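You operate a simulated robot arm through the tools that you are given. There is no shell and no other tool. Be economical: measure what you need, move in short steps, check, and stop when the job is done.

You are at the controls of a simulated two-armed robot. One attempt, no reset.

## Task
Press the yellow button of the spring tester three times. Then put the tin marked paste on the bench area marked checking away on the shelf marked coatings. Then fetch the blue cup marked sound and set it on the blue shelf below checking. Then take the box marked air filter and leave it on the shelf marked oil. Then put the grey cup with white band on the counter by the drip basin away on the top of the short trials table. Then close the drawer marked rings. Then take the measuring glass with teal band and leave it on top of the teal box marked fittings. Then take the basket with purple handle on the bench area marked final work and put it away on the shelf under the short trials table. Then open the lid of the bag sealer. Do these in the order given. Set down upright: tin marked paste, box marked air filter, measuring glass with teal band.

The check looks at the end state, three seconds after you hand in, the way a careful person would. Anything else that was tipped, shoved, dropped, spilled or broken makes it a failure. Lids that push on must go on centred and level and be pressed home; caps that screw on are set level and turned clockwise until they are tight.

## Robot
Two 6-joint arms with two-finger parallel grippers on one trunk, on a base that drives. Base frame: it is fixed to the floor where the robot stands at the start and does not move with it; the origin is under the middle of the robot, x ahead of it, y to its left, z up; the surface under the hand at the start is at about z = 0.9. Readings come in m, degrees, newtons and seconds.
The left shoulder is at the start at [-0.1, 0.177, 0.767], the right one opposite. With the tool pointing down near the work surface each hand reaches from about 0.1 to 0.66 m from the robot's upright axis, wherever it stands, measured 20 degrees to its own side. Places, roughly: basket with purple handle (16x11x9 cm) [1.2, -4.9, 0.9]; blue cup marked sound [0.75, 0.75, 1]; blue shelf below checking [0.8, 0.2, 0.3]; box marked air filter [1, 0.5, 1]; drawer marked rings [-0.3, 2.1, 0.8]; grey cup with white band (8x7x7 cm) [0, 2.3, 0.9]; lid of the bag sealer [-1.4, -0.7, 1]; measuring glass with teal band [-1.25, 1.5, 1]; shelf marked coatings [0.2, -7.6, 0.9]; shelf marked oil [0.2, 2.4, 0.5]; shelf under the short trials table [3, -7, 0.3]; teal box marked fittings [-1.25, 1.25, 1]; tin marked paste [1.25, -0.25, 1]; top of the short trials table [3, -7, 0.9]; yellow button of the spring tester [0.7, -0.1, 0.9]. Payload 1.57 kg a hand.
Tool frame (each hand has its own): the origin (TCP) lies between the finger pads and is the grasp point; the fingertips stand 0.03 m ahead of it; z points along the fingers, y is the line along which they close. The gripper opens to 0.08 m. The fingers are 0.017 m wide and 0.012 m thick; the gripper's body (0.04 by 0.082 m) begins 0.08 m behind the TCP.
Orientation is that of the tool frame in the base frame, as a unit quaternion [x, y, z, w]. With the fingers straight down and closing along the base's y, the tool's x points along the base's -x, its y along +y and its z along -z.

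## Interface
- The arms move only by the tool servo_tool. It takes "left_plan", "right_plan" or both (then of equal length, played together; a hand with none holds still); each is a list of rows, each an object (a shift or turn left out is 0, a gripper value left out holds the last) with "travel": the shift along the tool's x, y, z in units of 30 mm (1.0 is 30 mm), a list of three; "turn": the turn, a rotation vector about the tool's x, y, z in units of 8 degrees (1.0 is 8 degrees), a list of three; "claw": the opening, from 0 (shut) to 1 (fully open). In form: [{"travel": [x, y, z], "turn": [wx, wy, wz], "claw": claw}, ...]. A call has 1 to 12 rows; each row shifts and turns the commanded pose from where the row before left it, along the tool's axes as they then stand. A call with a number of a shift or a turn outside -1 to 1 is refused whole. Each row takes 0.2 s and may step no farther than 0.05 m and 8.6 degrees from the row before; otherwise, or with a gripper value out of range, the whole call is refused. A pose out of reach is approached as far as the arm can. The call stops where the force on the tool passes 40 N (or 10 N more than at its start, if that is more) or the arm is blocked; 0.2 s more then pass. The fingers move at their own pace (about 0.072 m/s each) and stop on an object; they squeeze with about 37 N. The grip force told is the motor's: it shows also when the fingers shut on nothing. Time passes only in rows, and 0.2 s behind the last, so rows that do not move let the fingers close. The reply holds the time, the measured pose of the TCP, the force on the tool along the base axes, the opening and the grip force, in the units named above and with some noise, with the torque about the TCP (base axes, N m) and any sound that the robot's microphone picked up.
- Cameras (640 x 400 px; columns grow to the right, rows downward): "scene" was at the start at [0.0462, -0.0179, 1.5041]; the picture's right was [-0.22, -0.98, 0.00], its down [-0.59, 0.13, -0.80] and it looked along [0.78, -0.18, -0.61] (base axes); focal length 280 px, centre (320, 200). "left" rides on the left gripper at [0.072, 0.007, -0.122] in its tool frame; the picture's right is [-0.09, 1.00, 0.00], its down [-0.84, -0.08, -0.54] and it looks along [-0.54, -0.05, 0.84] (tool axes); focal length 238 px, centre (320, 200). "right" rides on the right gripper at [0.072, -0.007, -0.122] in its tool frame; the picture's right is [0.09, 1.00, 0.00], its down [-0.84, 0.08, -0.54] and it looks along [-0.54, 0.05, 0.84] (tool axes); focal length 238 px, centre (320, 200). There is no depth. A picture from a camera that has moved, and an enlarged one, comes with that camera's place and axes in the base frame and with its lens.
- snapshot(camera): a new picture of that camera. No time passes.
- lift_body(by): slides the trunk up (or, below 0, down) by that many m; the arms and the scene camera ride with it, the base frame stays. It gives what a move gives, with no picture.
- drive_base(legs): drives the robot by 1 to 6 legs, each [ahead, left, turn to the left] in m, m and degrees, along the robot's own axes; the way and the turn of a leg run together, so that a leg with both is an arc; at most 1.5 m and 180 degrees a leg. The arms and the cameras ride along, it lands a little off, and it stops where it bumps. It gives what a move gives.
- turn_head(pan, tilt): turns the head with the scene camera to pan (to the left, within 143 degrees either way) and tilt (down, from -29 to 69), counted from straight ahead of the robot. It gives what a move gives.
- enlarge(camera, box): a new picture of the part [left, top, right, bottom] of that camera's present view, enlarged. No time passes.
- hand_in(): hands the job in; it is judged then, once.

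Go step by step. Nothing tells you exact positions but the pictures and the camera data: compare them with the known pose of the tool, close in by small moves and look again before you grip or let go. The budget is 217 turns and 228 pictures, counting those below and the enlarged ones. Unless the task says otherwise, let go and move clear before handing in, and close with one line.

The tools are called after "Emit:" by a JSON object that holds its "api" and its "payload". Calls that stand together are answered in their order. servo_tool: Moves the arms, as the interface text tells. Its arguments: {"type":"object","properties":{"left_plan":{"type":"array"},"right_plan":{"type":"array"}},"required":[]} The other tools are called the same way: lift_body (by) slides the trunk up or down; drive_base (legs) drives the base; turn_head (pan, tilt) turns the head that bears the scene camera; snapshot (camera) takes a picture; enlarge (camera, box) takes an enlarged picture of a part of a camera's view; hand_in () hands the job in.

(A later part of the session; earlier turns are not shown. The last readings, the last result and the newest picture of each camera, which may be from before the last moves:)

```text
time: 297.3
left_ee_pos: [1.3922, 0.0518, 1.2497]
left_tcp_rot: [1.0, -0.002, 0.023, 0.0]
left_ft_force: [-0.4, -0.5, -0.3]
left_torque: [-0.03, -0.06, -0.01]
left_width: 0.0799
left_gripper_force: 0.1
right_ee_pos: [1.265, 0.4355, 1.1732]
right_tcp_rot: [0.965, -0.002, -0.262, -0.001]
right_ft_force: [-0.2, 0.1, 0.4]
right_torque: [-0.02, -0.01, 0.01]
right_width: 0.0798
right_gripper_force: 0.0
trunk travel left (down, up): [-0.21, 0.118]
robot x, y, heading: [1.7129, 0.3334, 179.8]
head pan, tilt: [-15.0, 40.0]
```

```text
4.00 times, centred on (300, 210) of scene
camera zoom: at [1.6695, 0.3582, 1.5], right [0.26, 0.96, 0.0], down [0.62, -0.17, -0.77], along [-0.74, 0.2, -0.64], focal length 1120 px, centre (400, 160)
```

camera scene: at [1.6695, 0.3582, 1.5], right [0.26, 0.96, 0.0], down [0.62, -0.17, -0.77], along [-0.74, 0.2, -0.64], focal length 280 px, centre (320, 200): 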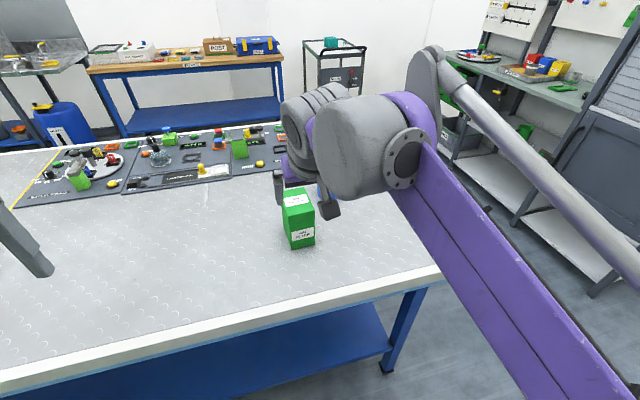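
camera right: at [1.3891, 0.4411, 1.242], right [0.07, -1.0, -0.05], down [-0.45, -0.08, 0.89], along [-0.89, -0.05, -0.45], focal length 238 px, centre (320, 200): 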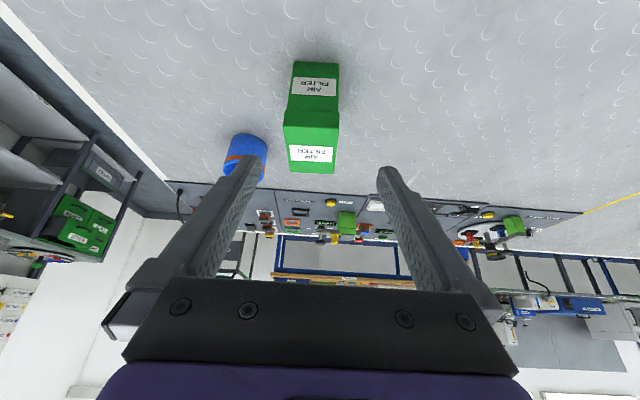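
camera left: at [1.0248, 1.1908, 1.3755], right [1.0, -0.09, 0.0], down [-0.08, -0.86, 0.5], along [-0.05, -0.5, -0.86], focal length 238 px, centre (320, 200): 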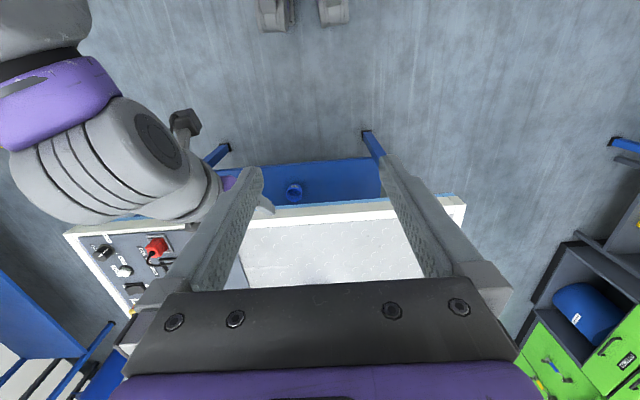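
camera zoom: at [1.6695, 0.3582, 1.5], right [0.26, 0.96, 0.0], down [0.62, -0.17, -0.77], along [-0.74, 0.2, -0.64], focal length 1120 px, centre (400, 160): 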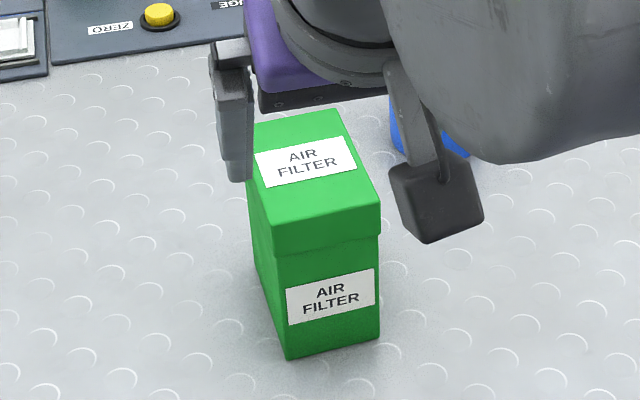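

The lid is 70 mm wide; the box centre is at about [1.111, 0.441], turned about 2.5°. I'll move above it.

Emit:
{"api": "servo_tool", "payload": {"right_plan": [{"travel": [-0.606, -0.04, 0.996]}, {"travel": [-0.606, -0.04, 0.996]}, {"travel": [-0.606, -0.04, 0.996]}, {"travel": [-0.606, -0.04, 0.996]}, {"travel": [-0.606, -0.04, 0.996]}, {"turn": [-0.156, 0, -0.27]}, {}]}}

Emit:
{"api": "snapshot", "payload": {"camera": "right"}}

Emit:
{"api": "enlarge", "payload": {"camera": "scene", "box": [240, 140, 360, 260]}}

```text
time: 298.9
left_ee_pos: [1.3914, 0.0517, 1.2484]
left_tcp_rot: [1.0, -0.003, 0.024, 0.0]
left_ft_force: [-0.1, -0.5, 0.3]
left_torque: [0.0, 0.02, 0.02]
left_width: 0.0798
left_gripper_force: 0.0
right_ee_pos: [1.1116, 0.4438, 1.0917]
right_tcp_rot: [0.965, 0.019, -0.262, 0.005]
right_ft_force: [-0.3, 0.0, -0.2]
right_torque: [-0.01, 0.03, 0.0]
right_width: 0.0799
right_gripper_force: 0.1
trunk travel left (down, up): [-0.21, 0.118]
robot x, y, heading: [1.7093, 0.3373, 179.8]
head pan, tilt: [-15.0, 40.0]
```

```text
142 pictures are left
camera right: at [1.2348, 0.4543, 1.1608], right [0.12, -0.99, -0.05], down [-0.44, -0.1, 0.89], along [-0.89, -0.08, -0.45], focal length 238 px, centre (320, 200)
```

right: 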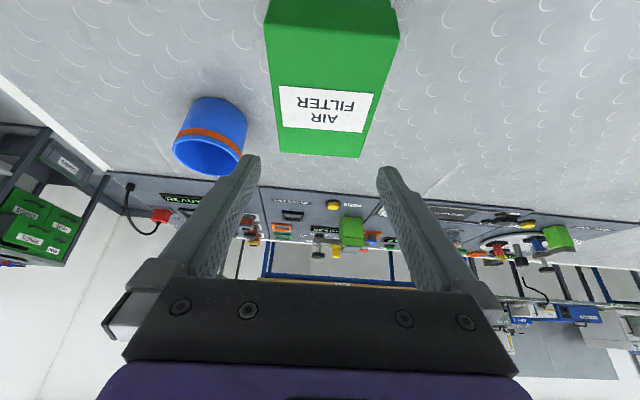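

```text
3.33 times, centred on (300, 200) of scene
camera zoom: at [1.6694, 0.358, 1.5], right [0.26, 0.96, 0.0], down [0.62, -0.17, -0.77], along [-0.74, 0.2, -0.64], focal length 933 px, centre (387, 200)
```

zoom: 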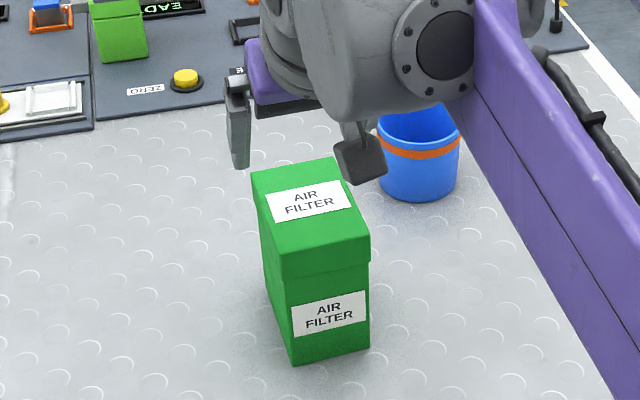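

Emit:
{"api": "enlarge", "payload": {"camera": "right", "box": [230, 0, 420, 190]}}

```text
2.11 times, centred on (325, 95) of right
camera zoom: at [1.2348, 0.4543, 1.1608], right [0.12, -0.99, -0.05], down [-0.44, -0.1, 0.89], along [-0.89, -0.08, -0.45], focal length 502 px, centre (310, 421)
```

zoom: 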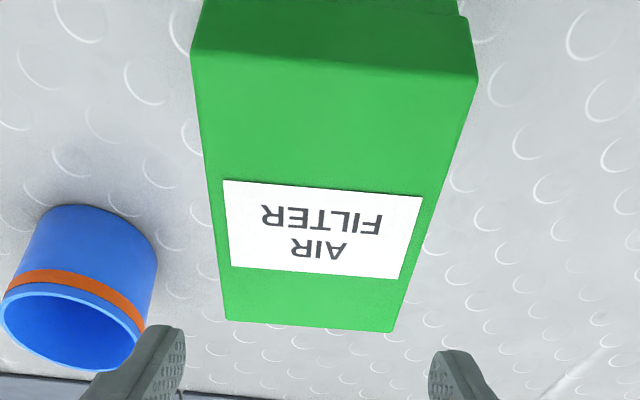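

Aligned: 4 mm margin on each side. I'll descend around the box.

Emit:
{"api": "servo_tool", "payload": {"right_plan": [{"travel": [0.49, 0, 0.84]}, {"travel": [0.49, 0, 0.84]}, {}]}}

Emit:
{"api": "snapshot", "payload": {"camera": "right"}}

```text
time: 299.7
left_ee_pos: [1.3929, 0.0518, 1.249]
left_tcp_rot: [1.0, -0.003, 0.024, -0.001]
left_ft_force: [-0.1, 0.3, 0.1]
left_torque: [0.01, -0.01, -0.01]
left_width: 0.08
left_gripper_force: 0.1
right_ee_pos: [1.1116, 0.4436, 1.035]
right_tcp_rot: [0.965, 0.019, -0.263, 0.004]
right_ft_force: [0.1, 0.3, 0.5]
right_torque: [-0.01, 0.01, -0.01]
right_width: 0.0798
right_gripper_force: 0.1
trunk travel left (down, up): [-0.21, 0.118]
robot x, y, heading: [1.7138, 0.335, 179.8]
head pan, tilt: [-15.0, 40.0]
```

```text
139 pictures are left
camera right: at [1.2353, 0.454, 1.1034], right [0.12, -0.99, -0.05], down [-0.44, -0.1, 0.89], along [-0.89, -0.08, -0.45], focal length 238 px, centre (320, 200)
```

right: 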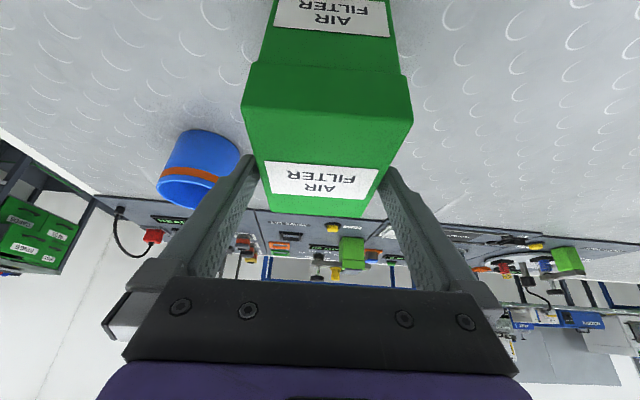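

Emit:
{"api": "servo_tool", "payload": {"right_plan": [{"travel": [0.49, 0, 0.84]}, {"travel": [0.49, 0, 0.84]}, {}]}}

Emit:
{"api": "servo_tool", "payload": {"right_plan": [{"claw": 0.5}, {"claw": 0}, {"claw": 0}, {"claw": 0}]}}

Emit:
{"api": "snapshot", "payload": {"camera": "right"}}

```text
time: 300.5
left_ee_pos: [1.3929, 0.0511, 1.2481]
left_tcp_rot: [1.0, -0.003, 0.024, 0.001]
left_ft_force: [0.6, -0.2, 0.2]
left_torque: [0.01, 0.03, -0.01]
left_width: 0.0799
left_gripper_force: 0.0
right_ee_pos: [1.1118, 0.4413, 0.9743]
right_tcp_rot: [0.965, 0.019, -0.263, 0.004]
right_ft_force: [0.2, 0.2, 1.4]
right_torque: [-0.02, 0.0, -0.03]
right_width: 0.0799
right_gripper_force: 0.1
trunk travel left (down, up): [-0.21, 0.118]
robot x, y, heading: [1.7123, 0.3327, 179.6]
head pan, tilt: [-15.0, 40.0]
```

```text
time: 301.5
left_ee_pos: [1.3925, 0.0521, 1.2494]
left_tcp_rot: [1.0, -0.002, 0.024, 0.0]
left_ft_force: [-0.1, 0.2, -0.4]
left_torque: [-0.01, 0.02, -0.01]
left_width: 0.08
left_gripper_force: 0.1
right_ee_pos: [1.1116, 0.4417, 0.975]
right_tcp_rot: [0.965, 0.018, -0.262, 0.004]
right_ft_force: [-0.3, 1.9, 0.8]
right_torque: [0.06, 0.13, -0.12]
right_width: 0.0678
right_gripper_force: 37.0
trunk travel left (down, up): [-0.21, 0.118]
robot x, y, heading: [1.7133, 0.3352, 179.5]
head pan, tilt: [-15.0, 40.0]
```

```text
138 pictures are left
camera right: at [1.2358, 0.453, 1.0435], right [0.12, -0.99, -0.05], down [-0.44, -0.1, 0.89], along [-0.89, -0.08, -0.45], focal length 238 px, centre (320, 200)
```

right: 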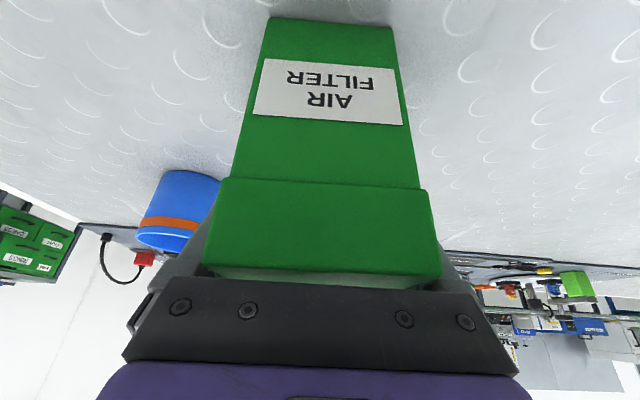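

Gripped at 68 mm. Lift and check.

Emit:
{"api": "servo_tool", "payload": {"right_plan": [{"travel": [-0.2, 0, -0.36]}, {"travel": [-0.42, 0, -0.72]}, {"travel": [-0.42, 0, -0.72]}, {"travel": [-0.42, 0, -0.72]}, {"travel": [-0.42, 0, -0.72]}, {}]}}

Emit:
{"api": "snapshot", "payload": {"camera": "right"}}

Emit:
{"api": "snapshot", "payload": {"camera": "scene"}}

```text
time: 302.9
left_ee_pos: [1.3925, 0.0519, 1.2487]
left_tcp_rot: [1.0, -0.002, 0.023, 0.0]
left_ft_force: [1.0, -0.2, 0.6]
left_torque: [0.01, 0.04, -0.01]
left_width: 0.0801
left_gripper_force: 0.1
right_ee_pos: [1.1096, 0.4457, 1.0872]
right_tcp_rot: [0.965, 0.018, -0.262, 0.005]
right_ft_force: [-0.3, 0.4, -2.9]
right_torque: [0.02, 0.0, 0.02]
right_width: 0.068
right_gripper_force: 37.6
trunk travel left (down, up): [-0.21, 0.118]
robot x, y, heading: [1.7145, 0.3311, 179.5]
head pan, tilt: [-15.0, 40.0]
```

```text
137 pictures are left
camera right: at [1.2335, 0.4573, 1.1557], right [0.12, -0.99, -0.05], down [-0.44, -0.1, 0.89], along [-0.89, -0.08, -0.45], focal length 238 px, centre (320, 200)
```

right: 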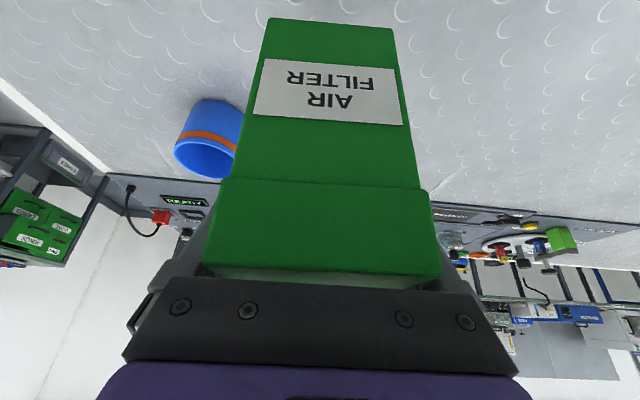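

```text
136 pictures are left
camera scene: at [1.6695, 0.3582, 1.5], right [0.26, 0.96, 0.0], down [0.62, -0.17, -0.77], along [-0.74, 0.2, -0.64], focal length 280 px, centre (320, 200)
```

scene: 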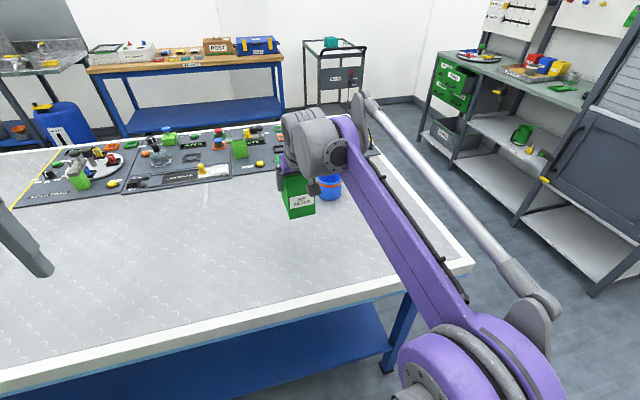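

Held firmly. I'll draw back, drive round to the stores rack, and turn to face it.

Emit:
{"api": "servo_tool", "payload": {"right_plan": [{"travel": [0.59, 0, -0.966]}, {"travel": [0.59, 0, -0.966]}, {"travel": [0.59, 0, -0.966]}, {"travel": [0.59, 0, -0.966]}, {"travel": [0.59, 0, -0.966]}, {"travel": [0.87, 0, -0.5]}, {"travel": [0.87, 0, -0.5]}, {}]}}

Emit:
{"api": "drive_base", "payload": {"legs": [[-0.22, 0, 0], [0, -0.98, 0], [1.5, 0, 0]]}}

Emit:
{"api": "turn_head", "payload": {"pan": -60, "tilt": 40}}

Emit:
{"api": "snapshot", "payload": {"camera": "scene"}}

```text
time: 304.7
left_ee_pos: [1.391, 0.0519, 1.2486]
left_tcp_rot: [1.0, -0.003, 0.024, 0.0]
left_ft_force: [0.3, 0.1, 0.3]
left_torque: [0.01, -0.01, -0.02]
left_width: 0.0799
left_gripper_force: 0.0
right_ee_pos: [1.3202, 0.4484, 1.1653]
right_tcp_rot: [0.965, 0.018, -0.262, 0.005]
right_ft_force: [-0.8, -0.3, -2.8]
right_torque: [0.02, 0.02, 0.01]
right_width: 0.0681
right_gripper_force: 37.6
trunk travel left (down, up): [-0.21, 0.118]
robot x, y, heading: [1.7126, 0.3345, 179.8]
head pan, tilt: [-15.0, 40.0]
```

```text
time: 321.6
left_ee_pos: [0.1531, 1.0313, 1.2483]
left_tcp_rot: [1.0, -0.007, 0.024, 0.0]
left_ft_force: [0.0, -0.2, 0.7]
left_torque: [0.0, 0.0, 0.02]
left_width: 0.0797
left_gripper_force: 0.2
right_ee_pos: [0.0835, 1.4291, 1.1659]
right_tcp_rot: [0.965, 0.014, -0.262, 0.003]
right_ft_force: [-0.8, -1.2, -3.4]
right_torque: [-0.01, 0.01, -0.01]
right_width: 0.068
right_gripper_force: 37.5
trunk travel left (down, up): [-0.21, 0.118]
robot x, y, heading: [0.4775, 1.3092, 179.0]
head pan, tilt: [-15.0, 40.0]
```

```text
time: 322.7
left_ee_pos: [0.1511, 1.0323, 1.2486]
left_tcp_rot: [1.0, -0.007, 0.023, 0.0]
left_ft_force: [0.6, 0.9, 0.4]
left_torque: [-0.01, 0.01, 0.03]
left_width: 0.0801
left_gripper_force: 0.1
right_ee_pos: [0.0838, 1.4293, 1.165]
right_tcp_rot: [0.965, 0.014, -0.262, 0.004]
right_ft_force: [0.1, 0.5, -2.5]
right_torque: [0.03, 0.01, 0.01]
right_width: 0.0681
right_gripper_force: 36.8
trunk travel left (down, up): [-0.21, 0.118]
robot x, y, heading: [0.4768, 1.3104, 179.2]
head pan, tilt: [-60.0, 40.0]
```

```text
135 pictures are left
camera scene: at [0.4728, 1.3862, 1.5], right [0.87, 0.49, 0.0], down [0.31, -0.56, -0.77], along [-0.37, 0.67, -0.64], focal length 280 px, centre (320, 200)
```

scene: 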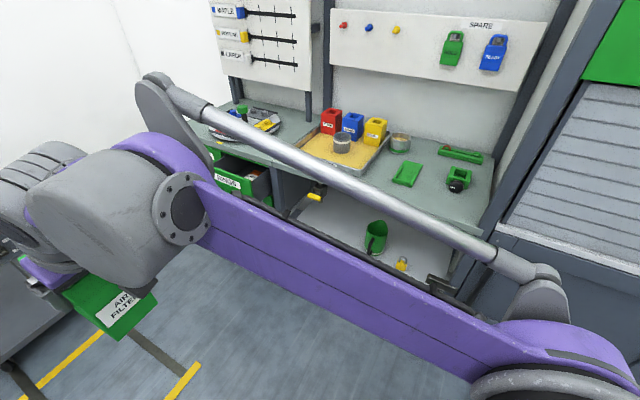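

Emit:
{"api": "drive_base", "payload": {"legs": [[0, 0, -89.2]]}}

Emit:
{"api": "turn_head", "payload": {"pan": 0, "tilt": 45}}

Emit:
{"api": "snapshot", "payload": {"camera": "scene"}}

Emit:
{"api": "snapshot", "payload": {"camera": "left"}}

```text
time: 327.0
left_ee_pos: [0.2009, 1.6373, 1.2486]
left_tcp_rot: [-0.696, 0.717, -0.017, -0.017]
left_ft_force: [-0.3, 0.4, -0.2]
left_torque: [0.0, 0.01, 0.01]
left_width: 0.0797
left_gripper_force: 0.0
right_ee_pos: [0.5992, 1.7001, 1.1658]
right_tcp_rot: [0.687, -0.677, -0.187, -0.185]
right_ft_force: [0.0, -0.6, -2.6]
right_torque: [-0.02, 0.01, -0.01]
right_width: 0.0678
right_gripper_force: 37.1
trunk travel left (down, up): [-0.21, 0.118]
robot x, y, heading: [0.4754, 1.31, 88.2]
head pan, tilt: [-60.0, 40.0]
```

```text
time: 328.3
left_ee_pos: [0.1994, 1.6388, 1.2493]
left_tcp_rot: [-0.696, 0.718, -0.016, -0.018]
left_ft_force: [0.3, -0.8, 0.0]
left_torque: [-0.01, -0.02, 0.01]
left_width: 0.0799
left_gripper_force: 0.0
right_ee_pos: [0.5981, 1.7, 1.1645]
right_tcp_rot: [0.687, -0.678, -0.186, -0.185]
right_ft_force: [-0.6, -0.3, -2.7]
right_torque: [0.02, -0.04, 0.01]
right_width: 0.0678
right_gripper_force: 37.5
trunk travel left (down, up): [-0.21, 0.118]
robot x, y, heading: [0.4725, 1.3106, 88.2]
head pan, tilt: [0.0, 45.0]
```

```text
134 pictures are left
camera scene: at [0.4767, 1.3548, 1.4928], right [1.0, -0.03, 0.0], down [-0.02, -0.71, -0.71], along [0.02, 0.71, -0.71], focal length 280 px, centre (320, 200)
```

scene: 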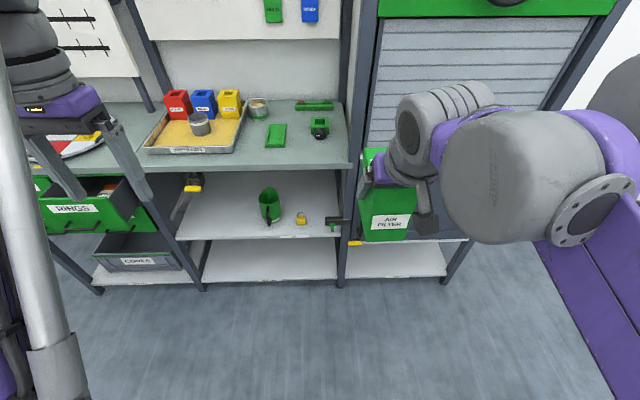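

```text
133 pictures are left
camera left: at [0.1928, 1.5717, 1.3741], right [-0.99, 0.12, 0.0], down [0.1, 0.86, 0.5], along [0.06, 0.5, -0.86], focal length 238 px, centre (320, 200)
```

left: 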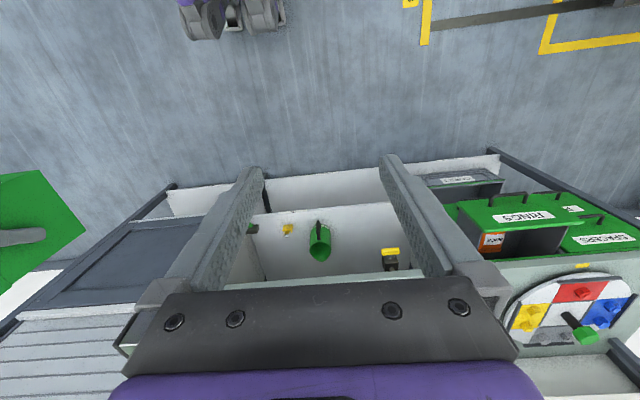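

Emit:
{"api": "enlarge", "payload": {"camera": "scene", "box": [130, 80, 360, 300]}}

Emit:
{"api": "enlarge", "payload": {"camera": "left", "box": [230, 170, 430, 290]}}

```text
1.82 times, centred on (245, 190) of scene
camera zoom: at [0.4767, 1.3548, 1.4928], right [1.0, -0.03, 0.0], down [-0.02, -0.71, -0.71], along [0.02, 0.71, -0.71], focal length 509 px, centre (456, 218)
```

zoom: 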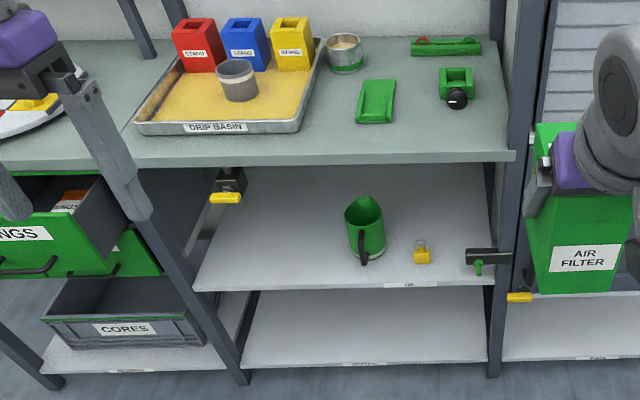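

```text
3.20 times, centred on (330, 230) of left
camera zoom: at [0.1928, 1.5717, 1.3741], right [-0.99, 0.12, 0.0], down [0.1, 0.86, 0.5], along [0.06, 0.5, -0.86], focal length 763 px, centre (288, 104)
```

zoom: 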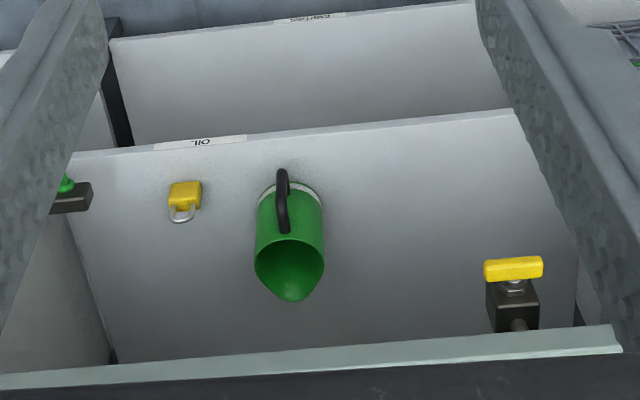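

The OIL shelf (z≈0.50, front y≈2.115) has a free spot at x≈0.145, between the left valve and the green mug. I'll line up the robot.

Emit:
{"api": "drive_base", "payload": {"legs": [[0, 0, 1.8], [0, 0.44, 0], [0.27, 0, 0]]}}

Emit:
{"api": "snapshot", "payload": {"camera": "scene"}}

Emit:
{"api": "snapshot", "payload": {"camera": "left"}}

```text
time: 334.4
left_ee_pos: [-0.2429, 1.8861, 1.2486]
left_tcp_rot: [-0.707, 0.707, -0.016, -0.017]
left_ft_force: [-0.5, 0.0, 0.8]
left_torque: [-0.03, 0.0, 0.01]
left_width: 0.0801
left_gripper_force: 0.1
right_ee_pos: [0.154, 1.9605, 1.1654]
right_tcp_rot: [0.697, -0.668, -0.188, -0.182]
right_ft_force: [-0.6, 0.5, -3.0]
right_torque: [-0.03, 0.0, -0.01]
right_width: 0.0674
right_gripper_force: 37.0
trunk travel left (down, up): [-0.21, 0.118]
robot x, y, heading: [0.0398, 1.5683, 90.1]
head pan, tilt: [0.0, 45.0]
```

```text
130 pictures are left
camera scene: at [0.0421, 1.6117, 1.4927], right [1.0, 0.0, 0.0], down [0.0, -0.71, -0.71], along [0.0, 0.71, -0.71], focal length 280 px, centre (320, 200)
```

scene: 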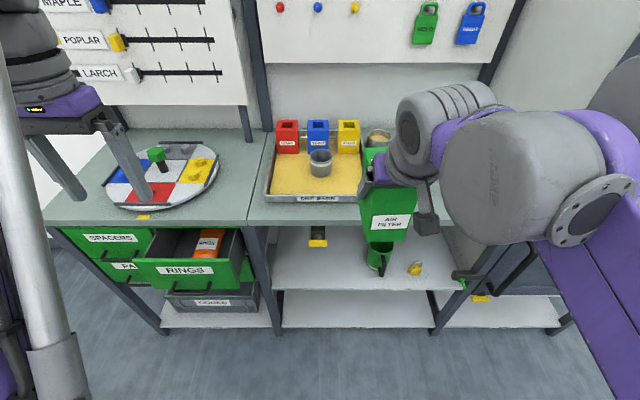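

```text
129 pictures are left
camera left: at [-0.2478, 1.8204, 1.3741], right [-1.0, 0.09, 0.0], down [0.08, 0.86, 0.5], along [0.05, 0.5, -0.86], focal length 238 px, centre (320, 200)
```

left: 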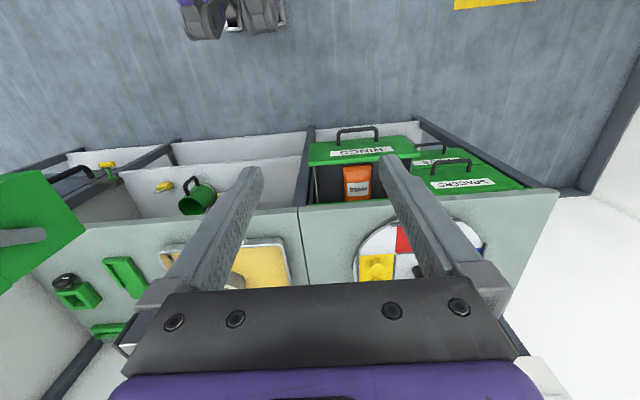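

Emit:
{"api": "servo_tool", "payload": {"right_plan": [{"travel": [0.564, 0, 0.961]}, {"travel": [0.564, 0, 0.961]}, {"travel": [0.564, 0, 0.961]}, {"travel": [0.564, 0, 0.961]}, {"travel": [0.564, 0, 0.961]}, {"travel": [0.564, 0, 0.961]}, {"travel": [0.564, 0, 0.961]}, {"travel": [0.564, 0, 0.961]}, {"travel": [0.564, 0, 0.961]}, {"travel": [0.564, 0, 0.961]}]}}

Emit:
{"api": "servo_tool", "payload": {"right_plan": [{"travel": [0.564, 0, 0.961]}, {"travel": [0.564, 0, 0.961]}, {"travel": [0.564, 0, 0.961]}, {"travel": [0.564, 0, 0.961]}, {"travel": [0.564, 0, 0.961]}, {"travel": [0.564, 0, 0.961]}, {}]}}

Emit:
{"api": "snapshot", "payload": {"camera": "scene"}}

Emit:
{"api": "snapshot", "payload": {"camera": "right"}}

```text
time: 336.6
left_ee_pos: [-0.2433, 1.8871, 1.2487]
left_tcp_rot: [-0.707, 0.707, -0.017, -0.017]
left_ft_force: [-0.1, 0.2, 0.1]
left_torque: [-0.02, -0.01, -0.04]
left_width: 0.0802
left_gripper_force: 0.0
right_ee_pos: [0.1561, 1.9589, 0.8338]
right_tcp_rot: [0.697, -0.668, -0.189, -0.182]
right_ft_force: [0.8, -0.1, -3.4]
right_torque: [-0.02, -0.01, -0.03]
right_width: 0.0678
right_gripper_force: 36.5
trunk travel left (down, up): [-0.21, 0.118]
robot x, y, heading: [0.0415, 1.5665, 90.0]
head pan, tilt: [0.0, 45.0]
```

```text
time: 338.2
left_ee_pos: [-0.2429, 1.8862, 1.2487]
left_tcp_rot: [-0.707, 0.707, -0.017, -0.017]
left_ft_force: [-0.3, 0.4, 0.4]
left_torque: [-0.01, 0.0, -0.02]
left_width: 0.0799
left_gripper_force: 0.1
right_ee_pos: [0.1545, 1.9661, 0.6378]
right_tcp_rot: [0.697, -0.668, -0.189, -0.182]
right_ft_force: [0.7, -0.5, -2.3]
right_torque: [-0.04, -0.03, 0.02]
right_width: 0.0678
right_gripper_force: 37.4
right hand out of reach, approached as far as the arm can: row 6
trunk travel left (down, up): [-0.21, 0.118]
robot x, y, heading: [0.0418, 1.57, 90.1]
head pan, tilt: [0.0, 45.0]
```

```text
128 pictures are left
camera scene: at [0.042, 1.6108, 1.4928], right [1.0, 0.0, 0.0], down [0.0, -0.71, -0.71], along [0.0, 0.71, -0.71], focal length 280 px, centre (320, 200)
```

scene: 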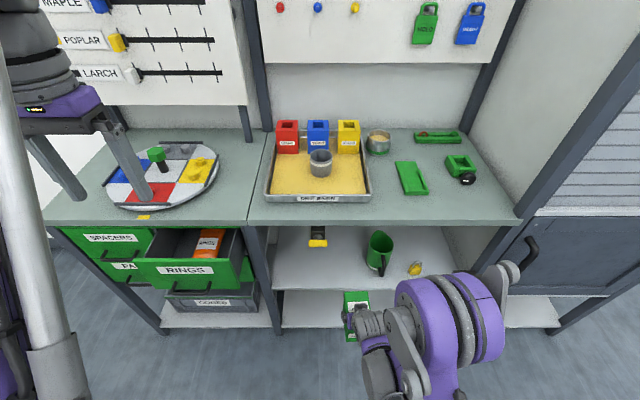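

```text
127 pictures are left
camera right: at [0.1655, 1.8424, 0.7076], right [-0.99, -0.12, -0.05], down [-0.1, 0.45, 0.89], along [-0.09, 0.89, -0.45], focal length 238 px, centre (320, 200)
```

right: 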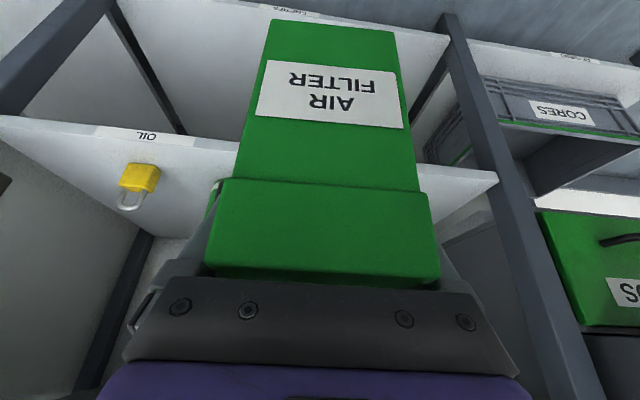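

I'll lower the trunk a little while raising the hand equally, so the elbow stays below the counter edge. Then I'll move in.

Emit:
{"api": "servo_tool", "payload": {"right_plan": [{"travel": [-0.506, 0, -0.8625]}, {"travel": [-0.506, 0, -0.8625]}, {"travel": [-0.506, 0, -0.8625]}, {"travel": [-0.506, 0, -0.8625]}]}}

Emit:
{"api": "lift_body", "payload": {"by": -0.13}}

Emit:
{"api": "servo_tool", "payload": {"right_plan": [{"travel": [-0.86, 0, 0.5]}, {"travel": [-0.86, 0, 0.5]}, {"travel": [-0.86, 0, 0.5]}, {"travel": [-0.86, 0, 0.5]}, {}]}}

Emit:
{"api": "snapshot", "payload": {"camera": "scene"}}

Emit:
{"api": "snapshot", "payload": {"camera": "right"}}

```text
time: 339.2
left_ee_pos: [-0.2405, 1.8856, 1.2498]
left_tcp_rot: [-0.706, 0.708, -0.016, -0.016]
left_ft_force: [-0.2, 0.9, -0.2]
left_torque: [0.01, -0.04, -0.01]
left_width: 0.0804
left_gripper_force: 0.0
right_ee_pos: [0.1554, 1.965, 0.7571]
right_tcp_rot: [0.696, -0.669, -0.188, -0.182]
right_ft_force: [-0.4, 0.1, -2.6]
right_torque: [0.02, 0.04, 0.01]
right_width: 0.0678
right_gripper_force: 36.9
trunk travel left (down, up): [-0.21, 0.118]
robot x, y, heading: [0.0392, 1.5663, 89.9]
head pan, tilt: [0.0, 45.0]
```

```text
time: 340.8
left_ee_pos: [-0.2428, 1.8853, 1.1203]
left_tcp_rot: [0.707, -0.706, 0.017, 0.016]
left_ft_force: [1.4, -0.3, 0.0]
left_torque: [0.02, -0.04, -0.01]
left_width: 0.08
left_gripper_force: 0.2
right_ee_pos: [0.1539, 1.9652, 0.6272]
right_tcp_rot: [0.696, -0.668, -0.188, -0.182]
right_ft_force: [-1.1, 0.3, -3.8]
right_torque: [0.02, 0.0, -0.04]
right_width: 0.068
right_gripper_force: 37.2
trunk travel left (down, up): [-0.08, 0.248]
robot x, y, heading: [0.0406, 1.5667, 90.0]
head pan, tilt: [0.0, 45.0]
```

```text
time: 342.0
left_ee_pos: [-0.2433, 1.887, 1.119]
left_tcp_rot: [-0.706, 0.708, -0.017, -0.016]
left_ft_force: [0.2, 1.3, -0.6]
left_torque: [0.01, 0.03, -0.01]
left_width: 0.08
left_gripper_force: 0.0
right_ee_pos: [0.1482, 2.0859, 0.6294]
right_tcp_rot: [0.697, -0.668, -0.189, -0.182]
right_ft_force: [0.0, -0.1, -1.8]
right_torque: [0.0, 0.03, -0.02]
right_width: 0.0676
right_gripper_force: 37.2
trunk travel left (down, up): [-0.08, 0.248]
robot x, y, heading: [0.042, 1.5655, 89.9]
head pan, tilt: [0.0, 45.0]
```

```text
126 pictures are left
camera scene: at [0.0421, 1.6377, 1.3588], right [1.0, 0.0, 0.0], down [0.0, -0.71, -0.71], along [0.0, 0.71, -0.71], focal length 280 px, centre (320, 200)
```

scene: 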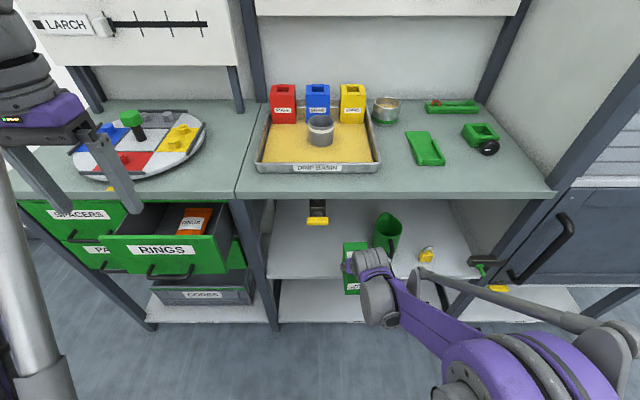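

```text
125 pictures are left
camera right: at [0.1607, 1.9617, 0.6968], right [-0.99, -0.12, -0.05], down [-0.1, 0.44, 0.89], along [-0.09, 0.89, -0.45], focal length 238 px, centre (320, 200)
```

right: 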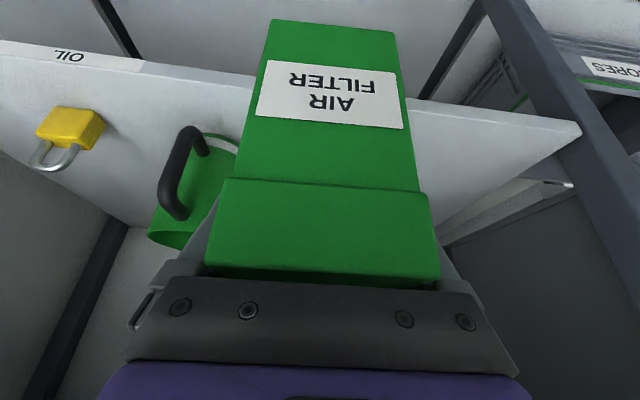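

Emit:
{"api": "servo_tool", "payload": {"right_plan": [{"travel": [-0.755, 0, 0.44]}, {"travel": [-0.755, 0, 0.44]}, {"travel": [-0.755, 0, 0.44]}, {"travel": [-0.755, 0, 0.44]}, {}]}}

Emit:
{"api": "snapshot", "payload": {"camera": "right"}}

Emit:
{"api": "enlarge", "payload": {"camera": "scene", "box": [240, 160, 480, 320]}}

```text
time: 343.2
left_ee_pos: [-0.2427, 1.8864, 1.12]
left_tcp_rot: [-0.706, 0.708, -0.017, -0.016]
left_ft_force: [-0.4, 0.4, 0.0]
left_torque: [-0.02, 0.01, 0.0]
left_width: 0.08
left_gripper_force: 0.1
right_ee_pos: [0.1425, 2.1912, 0.6289]
right_tcp_rot: [0.696, -0.668, -0.189, -0.183]
right_ft_force: [0.1, -0.3, -2.1]
right_torque: [-0.02, 0.0, -0.01]
right_width: 0.0677
right_gripper_force: 37.0
trunk travel left (down, up): [-0.08, 0.248]
robot x, y, heading: [0.042, 1.5667, 90.1]
head pan, tilt: [0.0, 45.0]
```

```text
124 pictures are left
camera right: at [0.1553, 2.0671, 0.6972], right [-0.99, -0.12, -0.05], down [-0.1, 0.44, 0.89], along [-0.09, 0.89, -0.45], focal length 238 px, centre (320, 200)
```

right: 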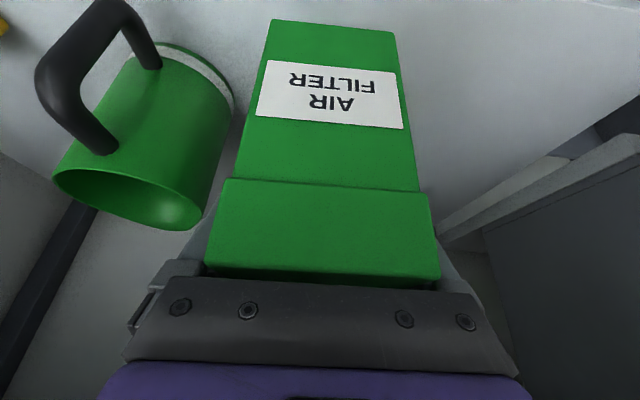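

```text
2.50 times, centred on (360, 240) of scene
camera zoom: at [0.0421, 1.6377, 1.3588], right [1.0, 0.0, 0.0], down [0.0, -0.71, -0.71], along [0.0, 0.71, -0.71], focal length 700 px, centre (220, 100)
```

zoom: 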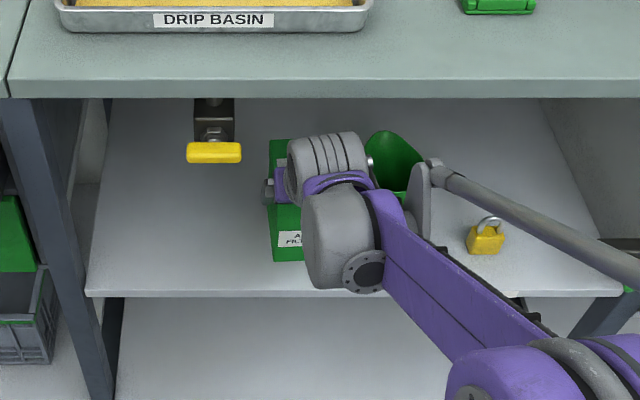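

Emit:
{"api": "servo_tool", "payload": {"right_plan": [{"travel": [0.253, 0, 0.431]}, {"travel": [0.253, 0, 0.431]}, {"travel": [0.253, 0, 0.431]}, {}]}}

Emit:
{"api": "servo_tool", "payload": {"right_plan": [{"travel": [0.05, 0, 0.086]}, {}]}}

Emit:
{"api": "servo_tool", "payload": {"right_plan": [{"travel": [0.05, 0, 0.086]}, {}]}}

Emit:
{"api": "snapshot", "payload": {"camera": "right"}}

```text
time: 344.2
left_ee_pos: [-0.2437, 1.886, 1.1185]
left_tcp_rot: [-0.706, 0.707, -0.017, -0.017]
left_ft_force: [0.7, 0.1, -1.8]
left_torque: [0.02, -0.04, -0.01]
left_width: 0.08
left_gripper_force: 0.0
right_ee_pos: [0.1452, 2.1908, 0.5823]
right_tcp_rot: [0.696, -0.668, -0.189, -0.182]
right_ft_force: [-0.4, 0.6, -2.4]
right_torque: [0.0, 0.0, 0.01]
right_width: 0.0678
right_gripper_force: 36.7
trunk travel left (down, up): [-0.08, 0.248]
robot x, y, heading: [0.0412, 1.5681, 89.9]
head pan, tilt: [0.0, 45.0]
```

```text
time: 344.8
left_ee_pos: [-0.241, 1.8875, 1.1199]
left_tcp_rot: [-0.706, 0.708, -0.016, -0.016]
left_ft_force: [0.5, 0.5, 0.7]
left_torque: [-0.02, 0.0, -0.02]
left_width: 0.0798
left_gripper_force: 0.1
right_ee_pos: [0.1447, 2.1904, 0.5791]
right_tcp_rot: [0.697, -0.668, -0.189, -0.182]
right_ft_force: [-0.5, -0.2, -2.6]
right_torque: [0.01, -0.02, -0.01]
right_width: 0.0679
right_gripper_force: 37.4
trunk travel left (down, up): [-0.08, 0.248]
robot x, y, heading: [0.0422, 1.5633, 90.2]
head pan, tilt: [0.0, 45.0]
```

```text
time: 345.4
left_ee_pos: [-0.2415, 1.8869, 1.1189]
left_tcp_rot: [-0.706, 0.707, -0.018, -0.016]
left_ft_force: [-0.5, 0.2, -0.1]
left_torque: [0.04, -0.01, -0.01]
left_width: 0.0799
left_gripper_force: 0.1
right_ee_pos: [0.1432, 2.1914, 0.5773]
right_tcp_rot: [0.696, -0.668, -0.189, -0.182]
right_ft_force: [-1.2, 0.5, -2.5]
right_torque: [0.03, 0.02, 0.01]
right_width: 0.0679
right_gripper_force: 36.8
trunk travel left (down, up): [-0.08, 0.248]
robot x, y, heading: [0.0389, 1.5665, 90.1]
head pan, tilt: [0.0, 45.0]
```

```text
122 pictures are left
camera right: at [0.1557, 2.0662, 0.6452], right [-0.99, -0.12, -0.05], down [-0.1, 0.44, 0.89], along [-0.09, 0.89, -0.45], focal length 238 px, centre (320, 200)
```

right: 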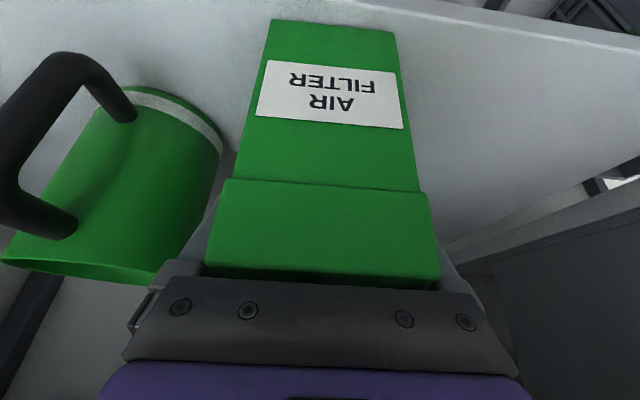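

Emit:
{"api": "servo_tool", "payload": {"right_plan": [{"travel": [0.05, 0, 0.086]}, {}]}}

Emit:
{"api": "servo_tool", "payload": {"right_plan": [{"travel": [0.035, 0, 0.058]}, {}]}}

```text
time: 346.0
left_ee_pos: [-0.2431, 1.8865, 1.1181]
left_tcp_rot: [-0.706, 0.708, -0.016, -0.016]
left_ft_force: [-0.1, -0.1, -0.3]
left_torque: [-0.02, 0.0, -0.01]
left_width: 0.08
left_gripper_force: 0.2
right_ee_pos: [0.1426, 2.1904, 0.5752]
right_tcp_rot: [0.696, -0.668, -0.189, -0.183]
right_ft_force: [1.6, 0.4, 3.6]
right_torque: [0.14, 0.1, -0.08]
right_width: 0.0679
right_gripper_force: 36.9
trunk travel left (down, up): [-0.08, 0.248]
robot x, y, heading: [0.0401, 1.5679, 90.1]
head pan, tilt: [0.0, 45.0]
```

```text
time: 346.6
left_ee_pos: [-0.2431, 1.8844, 1.1206]
left_tcp_rot: [-0.706, 0.707, -0.016, -0.016]
left_ft_force: [0.8, 0.1, 0.1]
left_torque: [-0.03, 0.02, 0.0]
left_width: 0.0802
left_gripper_force: 0.1
right_ee_pos: [0.1427, 2.1903, 0.5749]
right_tcp_rot: [0.696, -0.667, -0.19, -0.183]
right_ft_force: [1.3, 7.7, 29.4]
right_torque: [-1.2, 0.43, 0.03]
right_width: 0.0676
right_gripper_force: 36.8
trunk travel left (down, up): [-0.08, 0.248]
robot x, y, heading: [0.042, 1.57, 90.1]
head pan, tilt: [0.0, 45.0]
```

Box is down. I'll ease off, open and withdraw.

Emit:
{"api": "servo_tool", "payload": {"right_plan": [{"travel": [-0.025, 0, -0.043]}, {"claw": 0.9}, {"claw": 1}, {"claw": 1}, {}]}}

Emit:
{"api": "snapshot", "payload": {"camera": "right"}}

```text
time: 347.8
left_ee_pos: [-0.2434, 1.8873, 1.1204]
left_tcp_rot: [-0.706, 0.707, -0.017, -0.016]
left_ft_force: [-0.2, 0.6, 0.0]
left_torque: [0.04, 0.0, 0.03]
left_width: 0.0799
left_gripper_force: 0.0
right_ee_pos: [0.1427, 2.1896, 0.5737]
right_tcp_rot: [0.696, -0.668, -0.189, -0.182]
right_ft_force: [0.3, -0.1, 0.2]
right_torque: [0.02, -0.01, -0.02]
right_width: 0.08
right_gripper_force: 0.0
trunk travel left (down, up): [-0.08, 0.248]
robot x, y, heading: [0.039, 1.5677, 90.0]
head pan, tilt: [0.0, 45.0]
```

```text
121 pictures are left
camera right: at [0.1556, 2.0662, 0.6424], right [-0.99, -0.12, -0.05], down [-0.1, 0.44, 0.89], along [-0.09, 0.89, -0.45], focal length 238 px, centre (320, 200)
```

right: 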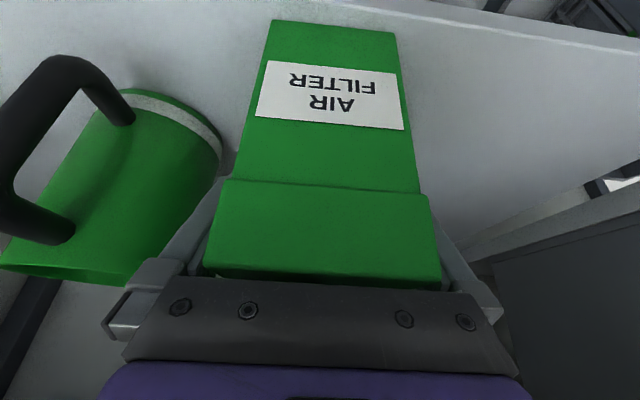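

Emit:
{"api": "servo_tool", "payload": {"right_plan": [{"travel": [0, 0, -0.5]}, {"travel": [0, 0, -0.8]}, {"travel": [0.2, 0, -0.9]}, {"travel": [0.4, 0, -0.9]}, {"travel": [0.6, 0, -0.7]}, {"travel": [0.8, 0, -0.5]}, {"travel": [0.8, 0, -0.5]}, {"travel": [0.8, 0, -0.5]}, {}]}}

Emit:
{"api": "snapshot", "payload": {"camera": "right"}}

Emit:
{"api": "snapshot", "payload": {"camera": "scene"}}

```text
time: 349.8
left_ee_pos: [-0.2422, 1.8869, 1.119]
left_tcp_rot: [-0.707, 0.707, -0.016, -0.016]
left_ft_force: [0.1, 0.5, 0.3]
left_torque: [0.01, 0.0, -0.01]
left_width: 0.0801
left_gripper_force: 0.1
right_ee_pos: [0.15, 2.016, 0.6542]
right_tcp_rot: [0.696, -0.669, -0.189, -0.183]
right_ft_force: [-0.4, 0.4, -0.8]
right_torque: [0.06, 0.01, -0.02]
right_width: 0.0801
right_gripper_force: 0.0
trunk travel left (down, up): [-0.08, 0.248]
robot x, y, heading: [0.0398, 1.5686, 90.1]
head pan, tilt: [0.0, 45.0]
```

```text
120 pictures are left
camera right: at [0.1631, 1.8918, 0.7234], right [-0.99, -0.12, -0.05], down [-0.1, 0.44, 0.89], along [-0.09, 0.89, -0.45], focal length 238 px, centre (320, 200)
```

right: 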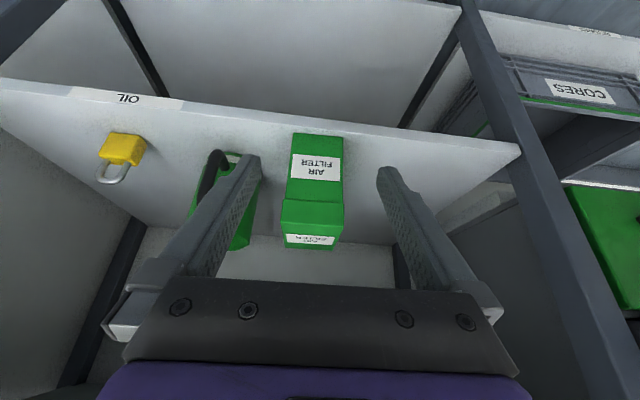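

```text
119 pictures are left
camera scene: at [0.042, 1.638, 1.3587], right [1.0, 0.0, 0.0], down [0.0, -0.71, -0.71], along [0.0, 0.71, -0.71], focal length 280 px, centre (320, 200)
```

scene: 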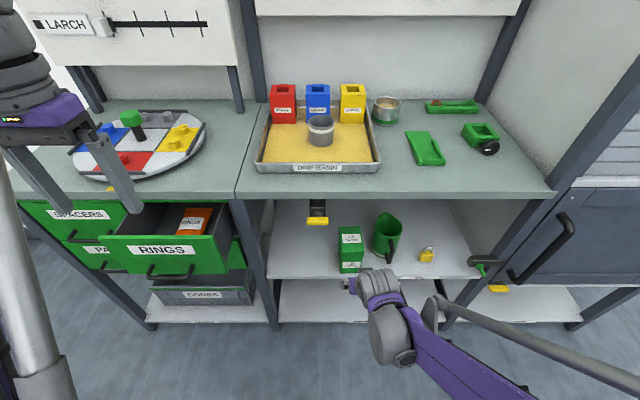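

The box stands on the OIL shelf. Now the grey cup: there are two candidates, so I'll zoom in.

Emit:
{"api": "enlarge", "payload": {"camera": "scene", "box": [250, 70, 430, 190]}}

Emit:
{"api": "enlarge", "payload": {"camera": "scene", "box": [60, 60, 220, 280]}}

```text
3.33 times, centred on (340, 130) of scene
camera zoom: at [0.042, 1.638, 1.3587], right [1.0, 0.0, 0.0], down [0.0, -0.71, -0.71], along [0.0, 0.71, -0.71], focal length 933 px, centre (253, 433)
```

zoom: 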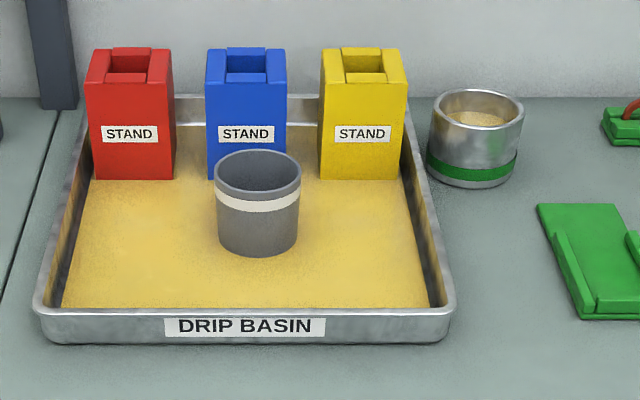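

```text
1.82 times, centred on (140, 170) of scene
camera zoom: at [0.042, 1.638, 1.3587], right [1.0, 0.0, 0.0], down [0.0, -0.71, -0.71], along [0.0, 0.71, -0.71], focal length 509 px, centre (647, 254)
```

zoom: 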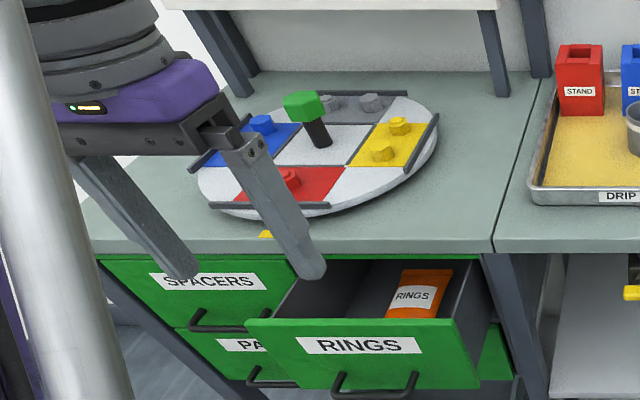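

The target is the grey cup with the white band standing in the drip basin at about [0.046, 2.325]. I'll raise the trunk and hand, and drive in a bit.

Emit:
{"api": "lift_body", "payload": {"by": 0.13}}

Emit:
{"api": "servo_tool", "payload": {"right_plan": [{"travel": [-0.54, 0, -0.92]}, {"travel": [-0.54, 0, -0.92]}, {"travel": [-0.54, 0, -0.92]}, {"travel": [-0.54, 0, -0.92]}, {"travel": [-0.54, 0, -0.92]}, {"travel": [-0.54, 0, -0.92]}, {"travel": [-0.54, 0, -0.92]}, {"travel": [-0.54, 0, -0.92]}, {"travel": [-0.54, 0, -0.92]}, {"travel": [-0.54, 0, -0.92]}, {"travel": [-0.54, 0, -0.92]}]}}

Emit:
{"api": "drive_base", "payload": {"legs": [[0.15, 0, 0]]}}

Emit:
{"api": "snapshot", "payload": {"camera": "right"}}

Emit:
{"api": "snapshot", "payload": {"camera": "scene"}}

```text
time: 351.4
left_ee_pos: [-0.2426, 1.8873, 1.2489]
left_tcp_rot: [-0.706, 0.708, -0.016, -0.017]
left_ft_force: [-0.7, -0.4, -0.2]
left_torque: [0.0, 0.01, 0.01]
left_width: 0.0802
left_gripper_force: 0.1
right_ee_pos: [0.1516, 2.0165, 0.7859]
right_tcp_rot: [0.696, -0.668, -0.187, -0.183]
right_ft_force: [0.0, -0.1, -0.6]
right_torque: [-0.04, -0.03, 0.02]
right_width: 0.0805
right_gripper_force: 0.1
trunk travel left (down, up): [-0.21, 0.118]
robot x, y, heading: [0.0431, 1.5657, 90.0]
head pan, tilt: [0.0, 45.0]
```

```text
time: 353.8
left_ee_pos: [-0.2421, 1.8868, 1.2485]
left_tcp_rot: [-0.706, 0.708, -0.017, -0.017]
left_ft_force: [-0.1, 0.3, -0.3]
left_torque: [0.04, 0.02, 0.03]
left_width: 0.0799
left_gripper_force: 0.0
right_ee_pos: [0.151, 2.0162, 1.1405]
right_tcp_rot: [0.696, -0.668, -0.188, -0.182]
right_ft_force: [0.0, 0.5, 0.4]
right_torque: [-0.02, 0.03, 0.0]
right_width: 0.0801
right_gripper_force: 0.1
trunk travel left (down, up): [-0.21, 0.118]
robot x, y, heading: [0.0422, 1.5683, 90.0]
head pan, tilt: [0.0, 45.0]
```

```text
time: 355.2
left_ee_pos: [-0.2437, 2.0358, 1.2479]
left_tcp_rot: [0.708, -0.706, 0.017, 0.016]
left_ft_force: [0.4, 0.4, -0.1]
left_torque: [-0.02, 0.03, -0.05]
left_width: 0.0797
left_gripper_force: 0.1
right_ee_pos: [0.1497, 2.1676, 1.1397]
right_tcp_rot: [0.698, -0.667, -0.189, -0.182]
right_ft_force: [0.8, -0.7, 0.5]
right_torque: [-0.01, 0.0, 0.02]
right_width: 0.08
right_gripper_force: 0.1
trunk travel left (down, up): [-0.21, 0.118]
robot x, y, heading: [0.041, 1.7182, 89.7]
head pan, tilt: [0.0, 45.0]
```

```text
116 pictures are left
camera right: at [0.1621, 2.0437, 1.2085], right [-0.99, -0.12, -0.05], down [-0.1, 0.44, 0.89], along [-0.09, 0.89, -0.45], focal length 238 px, centre (320, 200)
```

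right: 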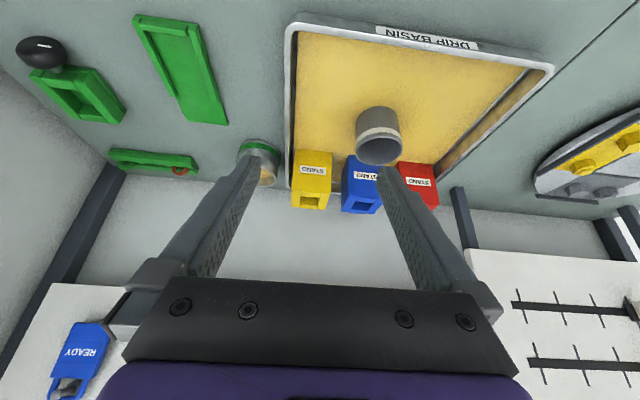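

```text
115 pictures are left
camera scene: at [0.0418, 1.7621, 1.4927], right [1.0, 0.0, 0.0], down [0.0, -0.71, -0.71], along [0.0, 0.71, -0.71], focal length 280 px, centre (320, 200)
```

scene: 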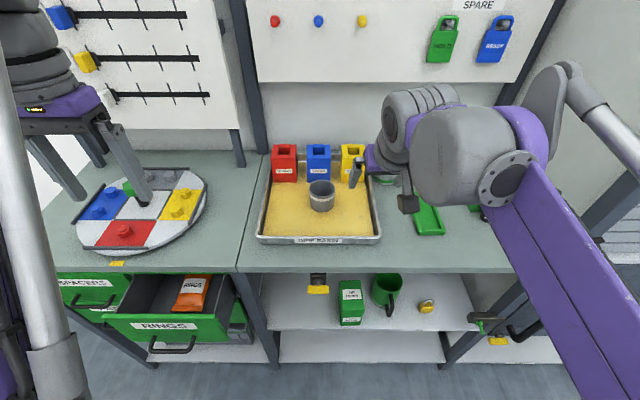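

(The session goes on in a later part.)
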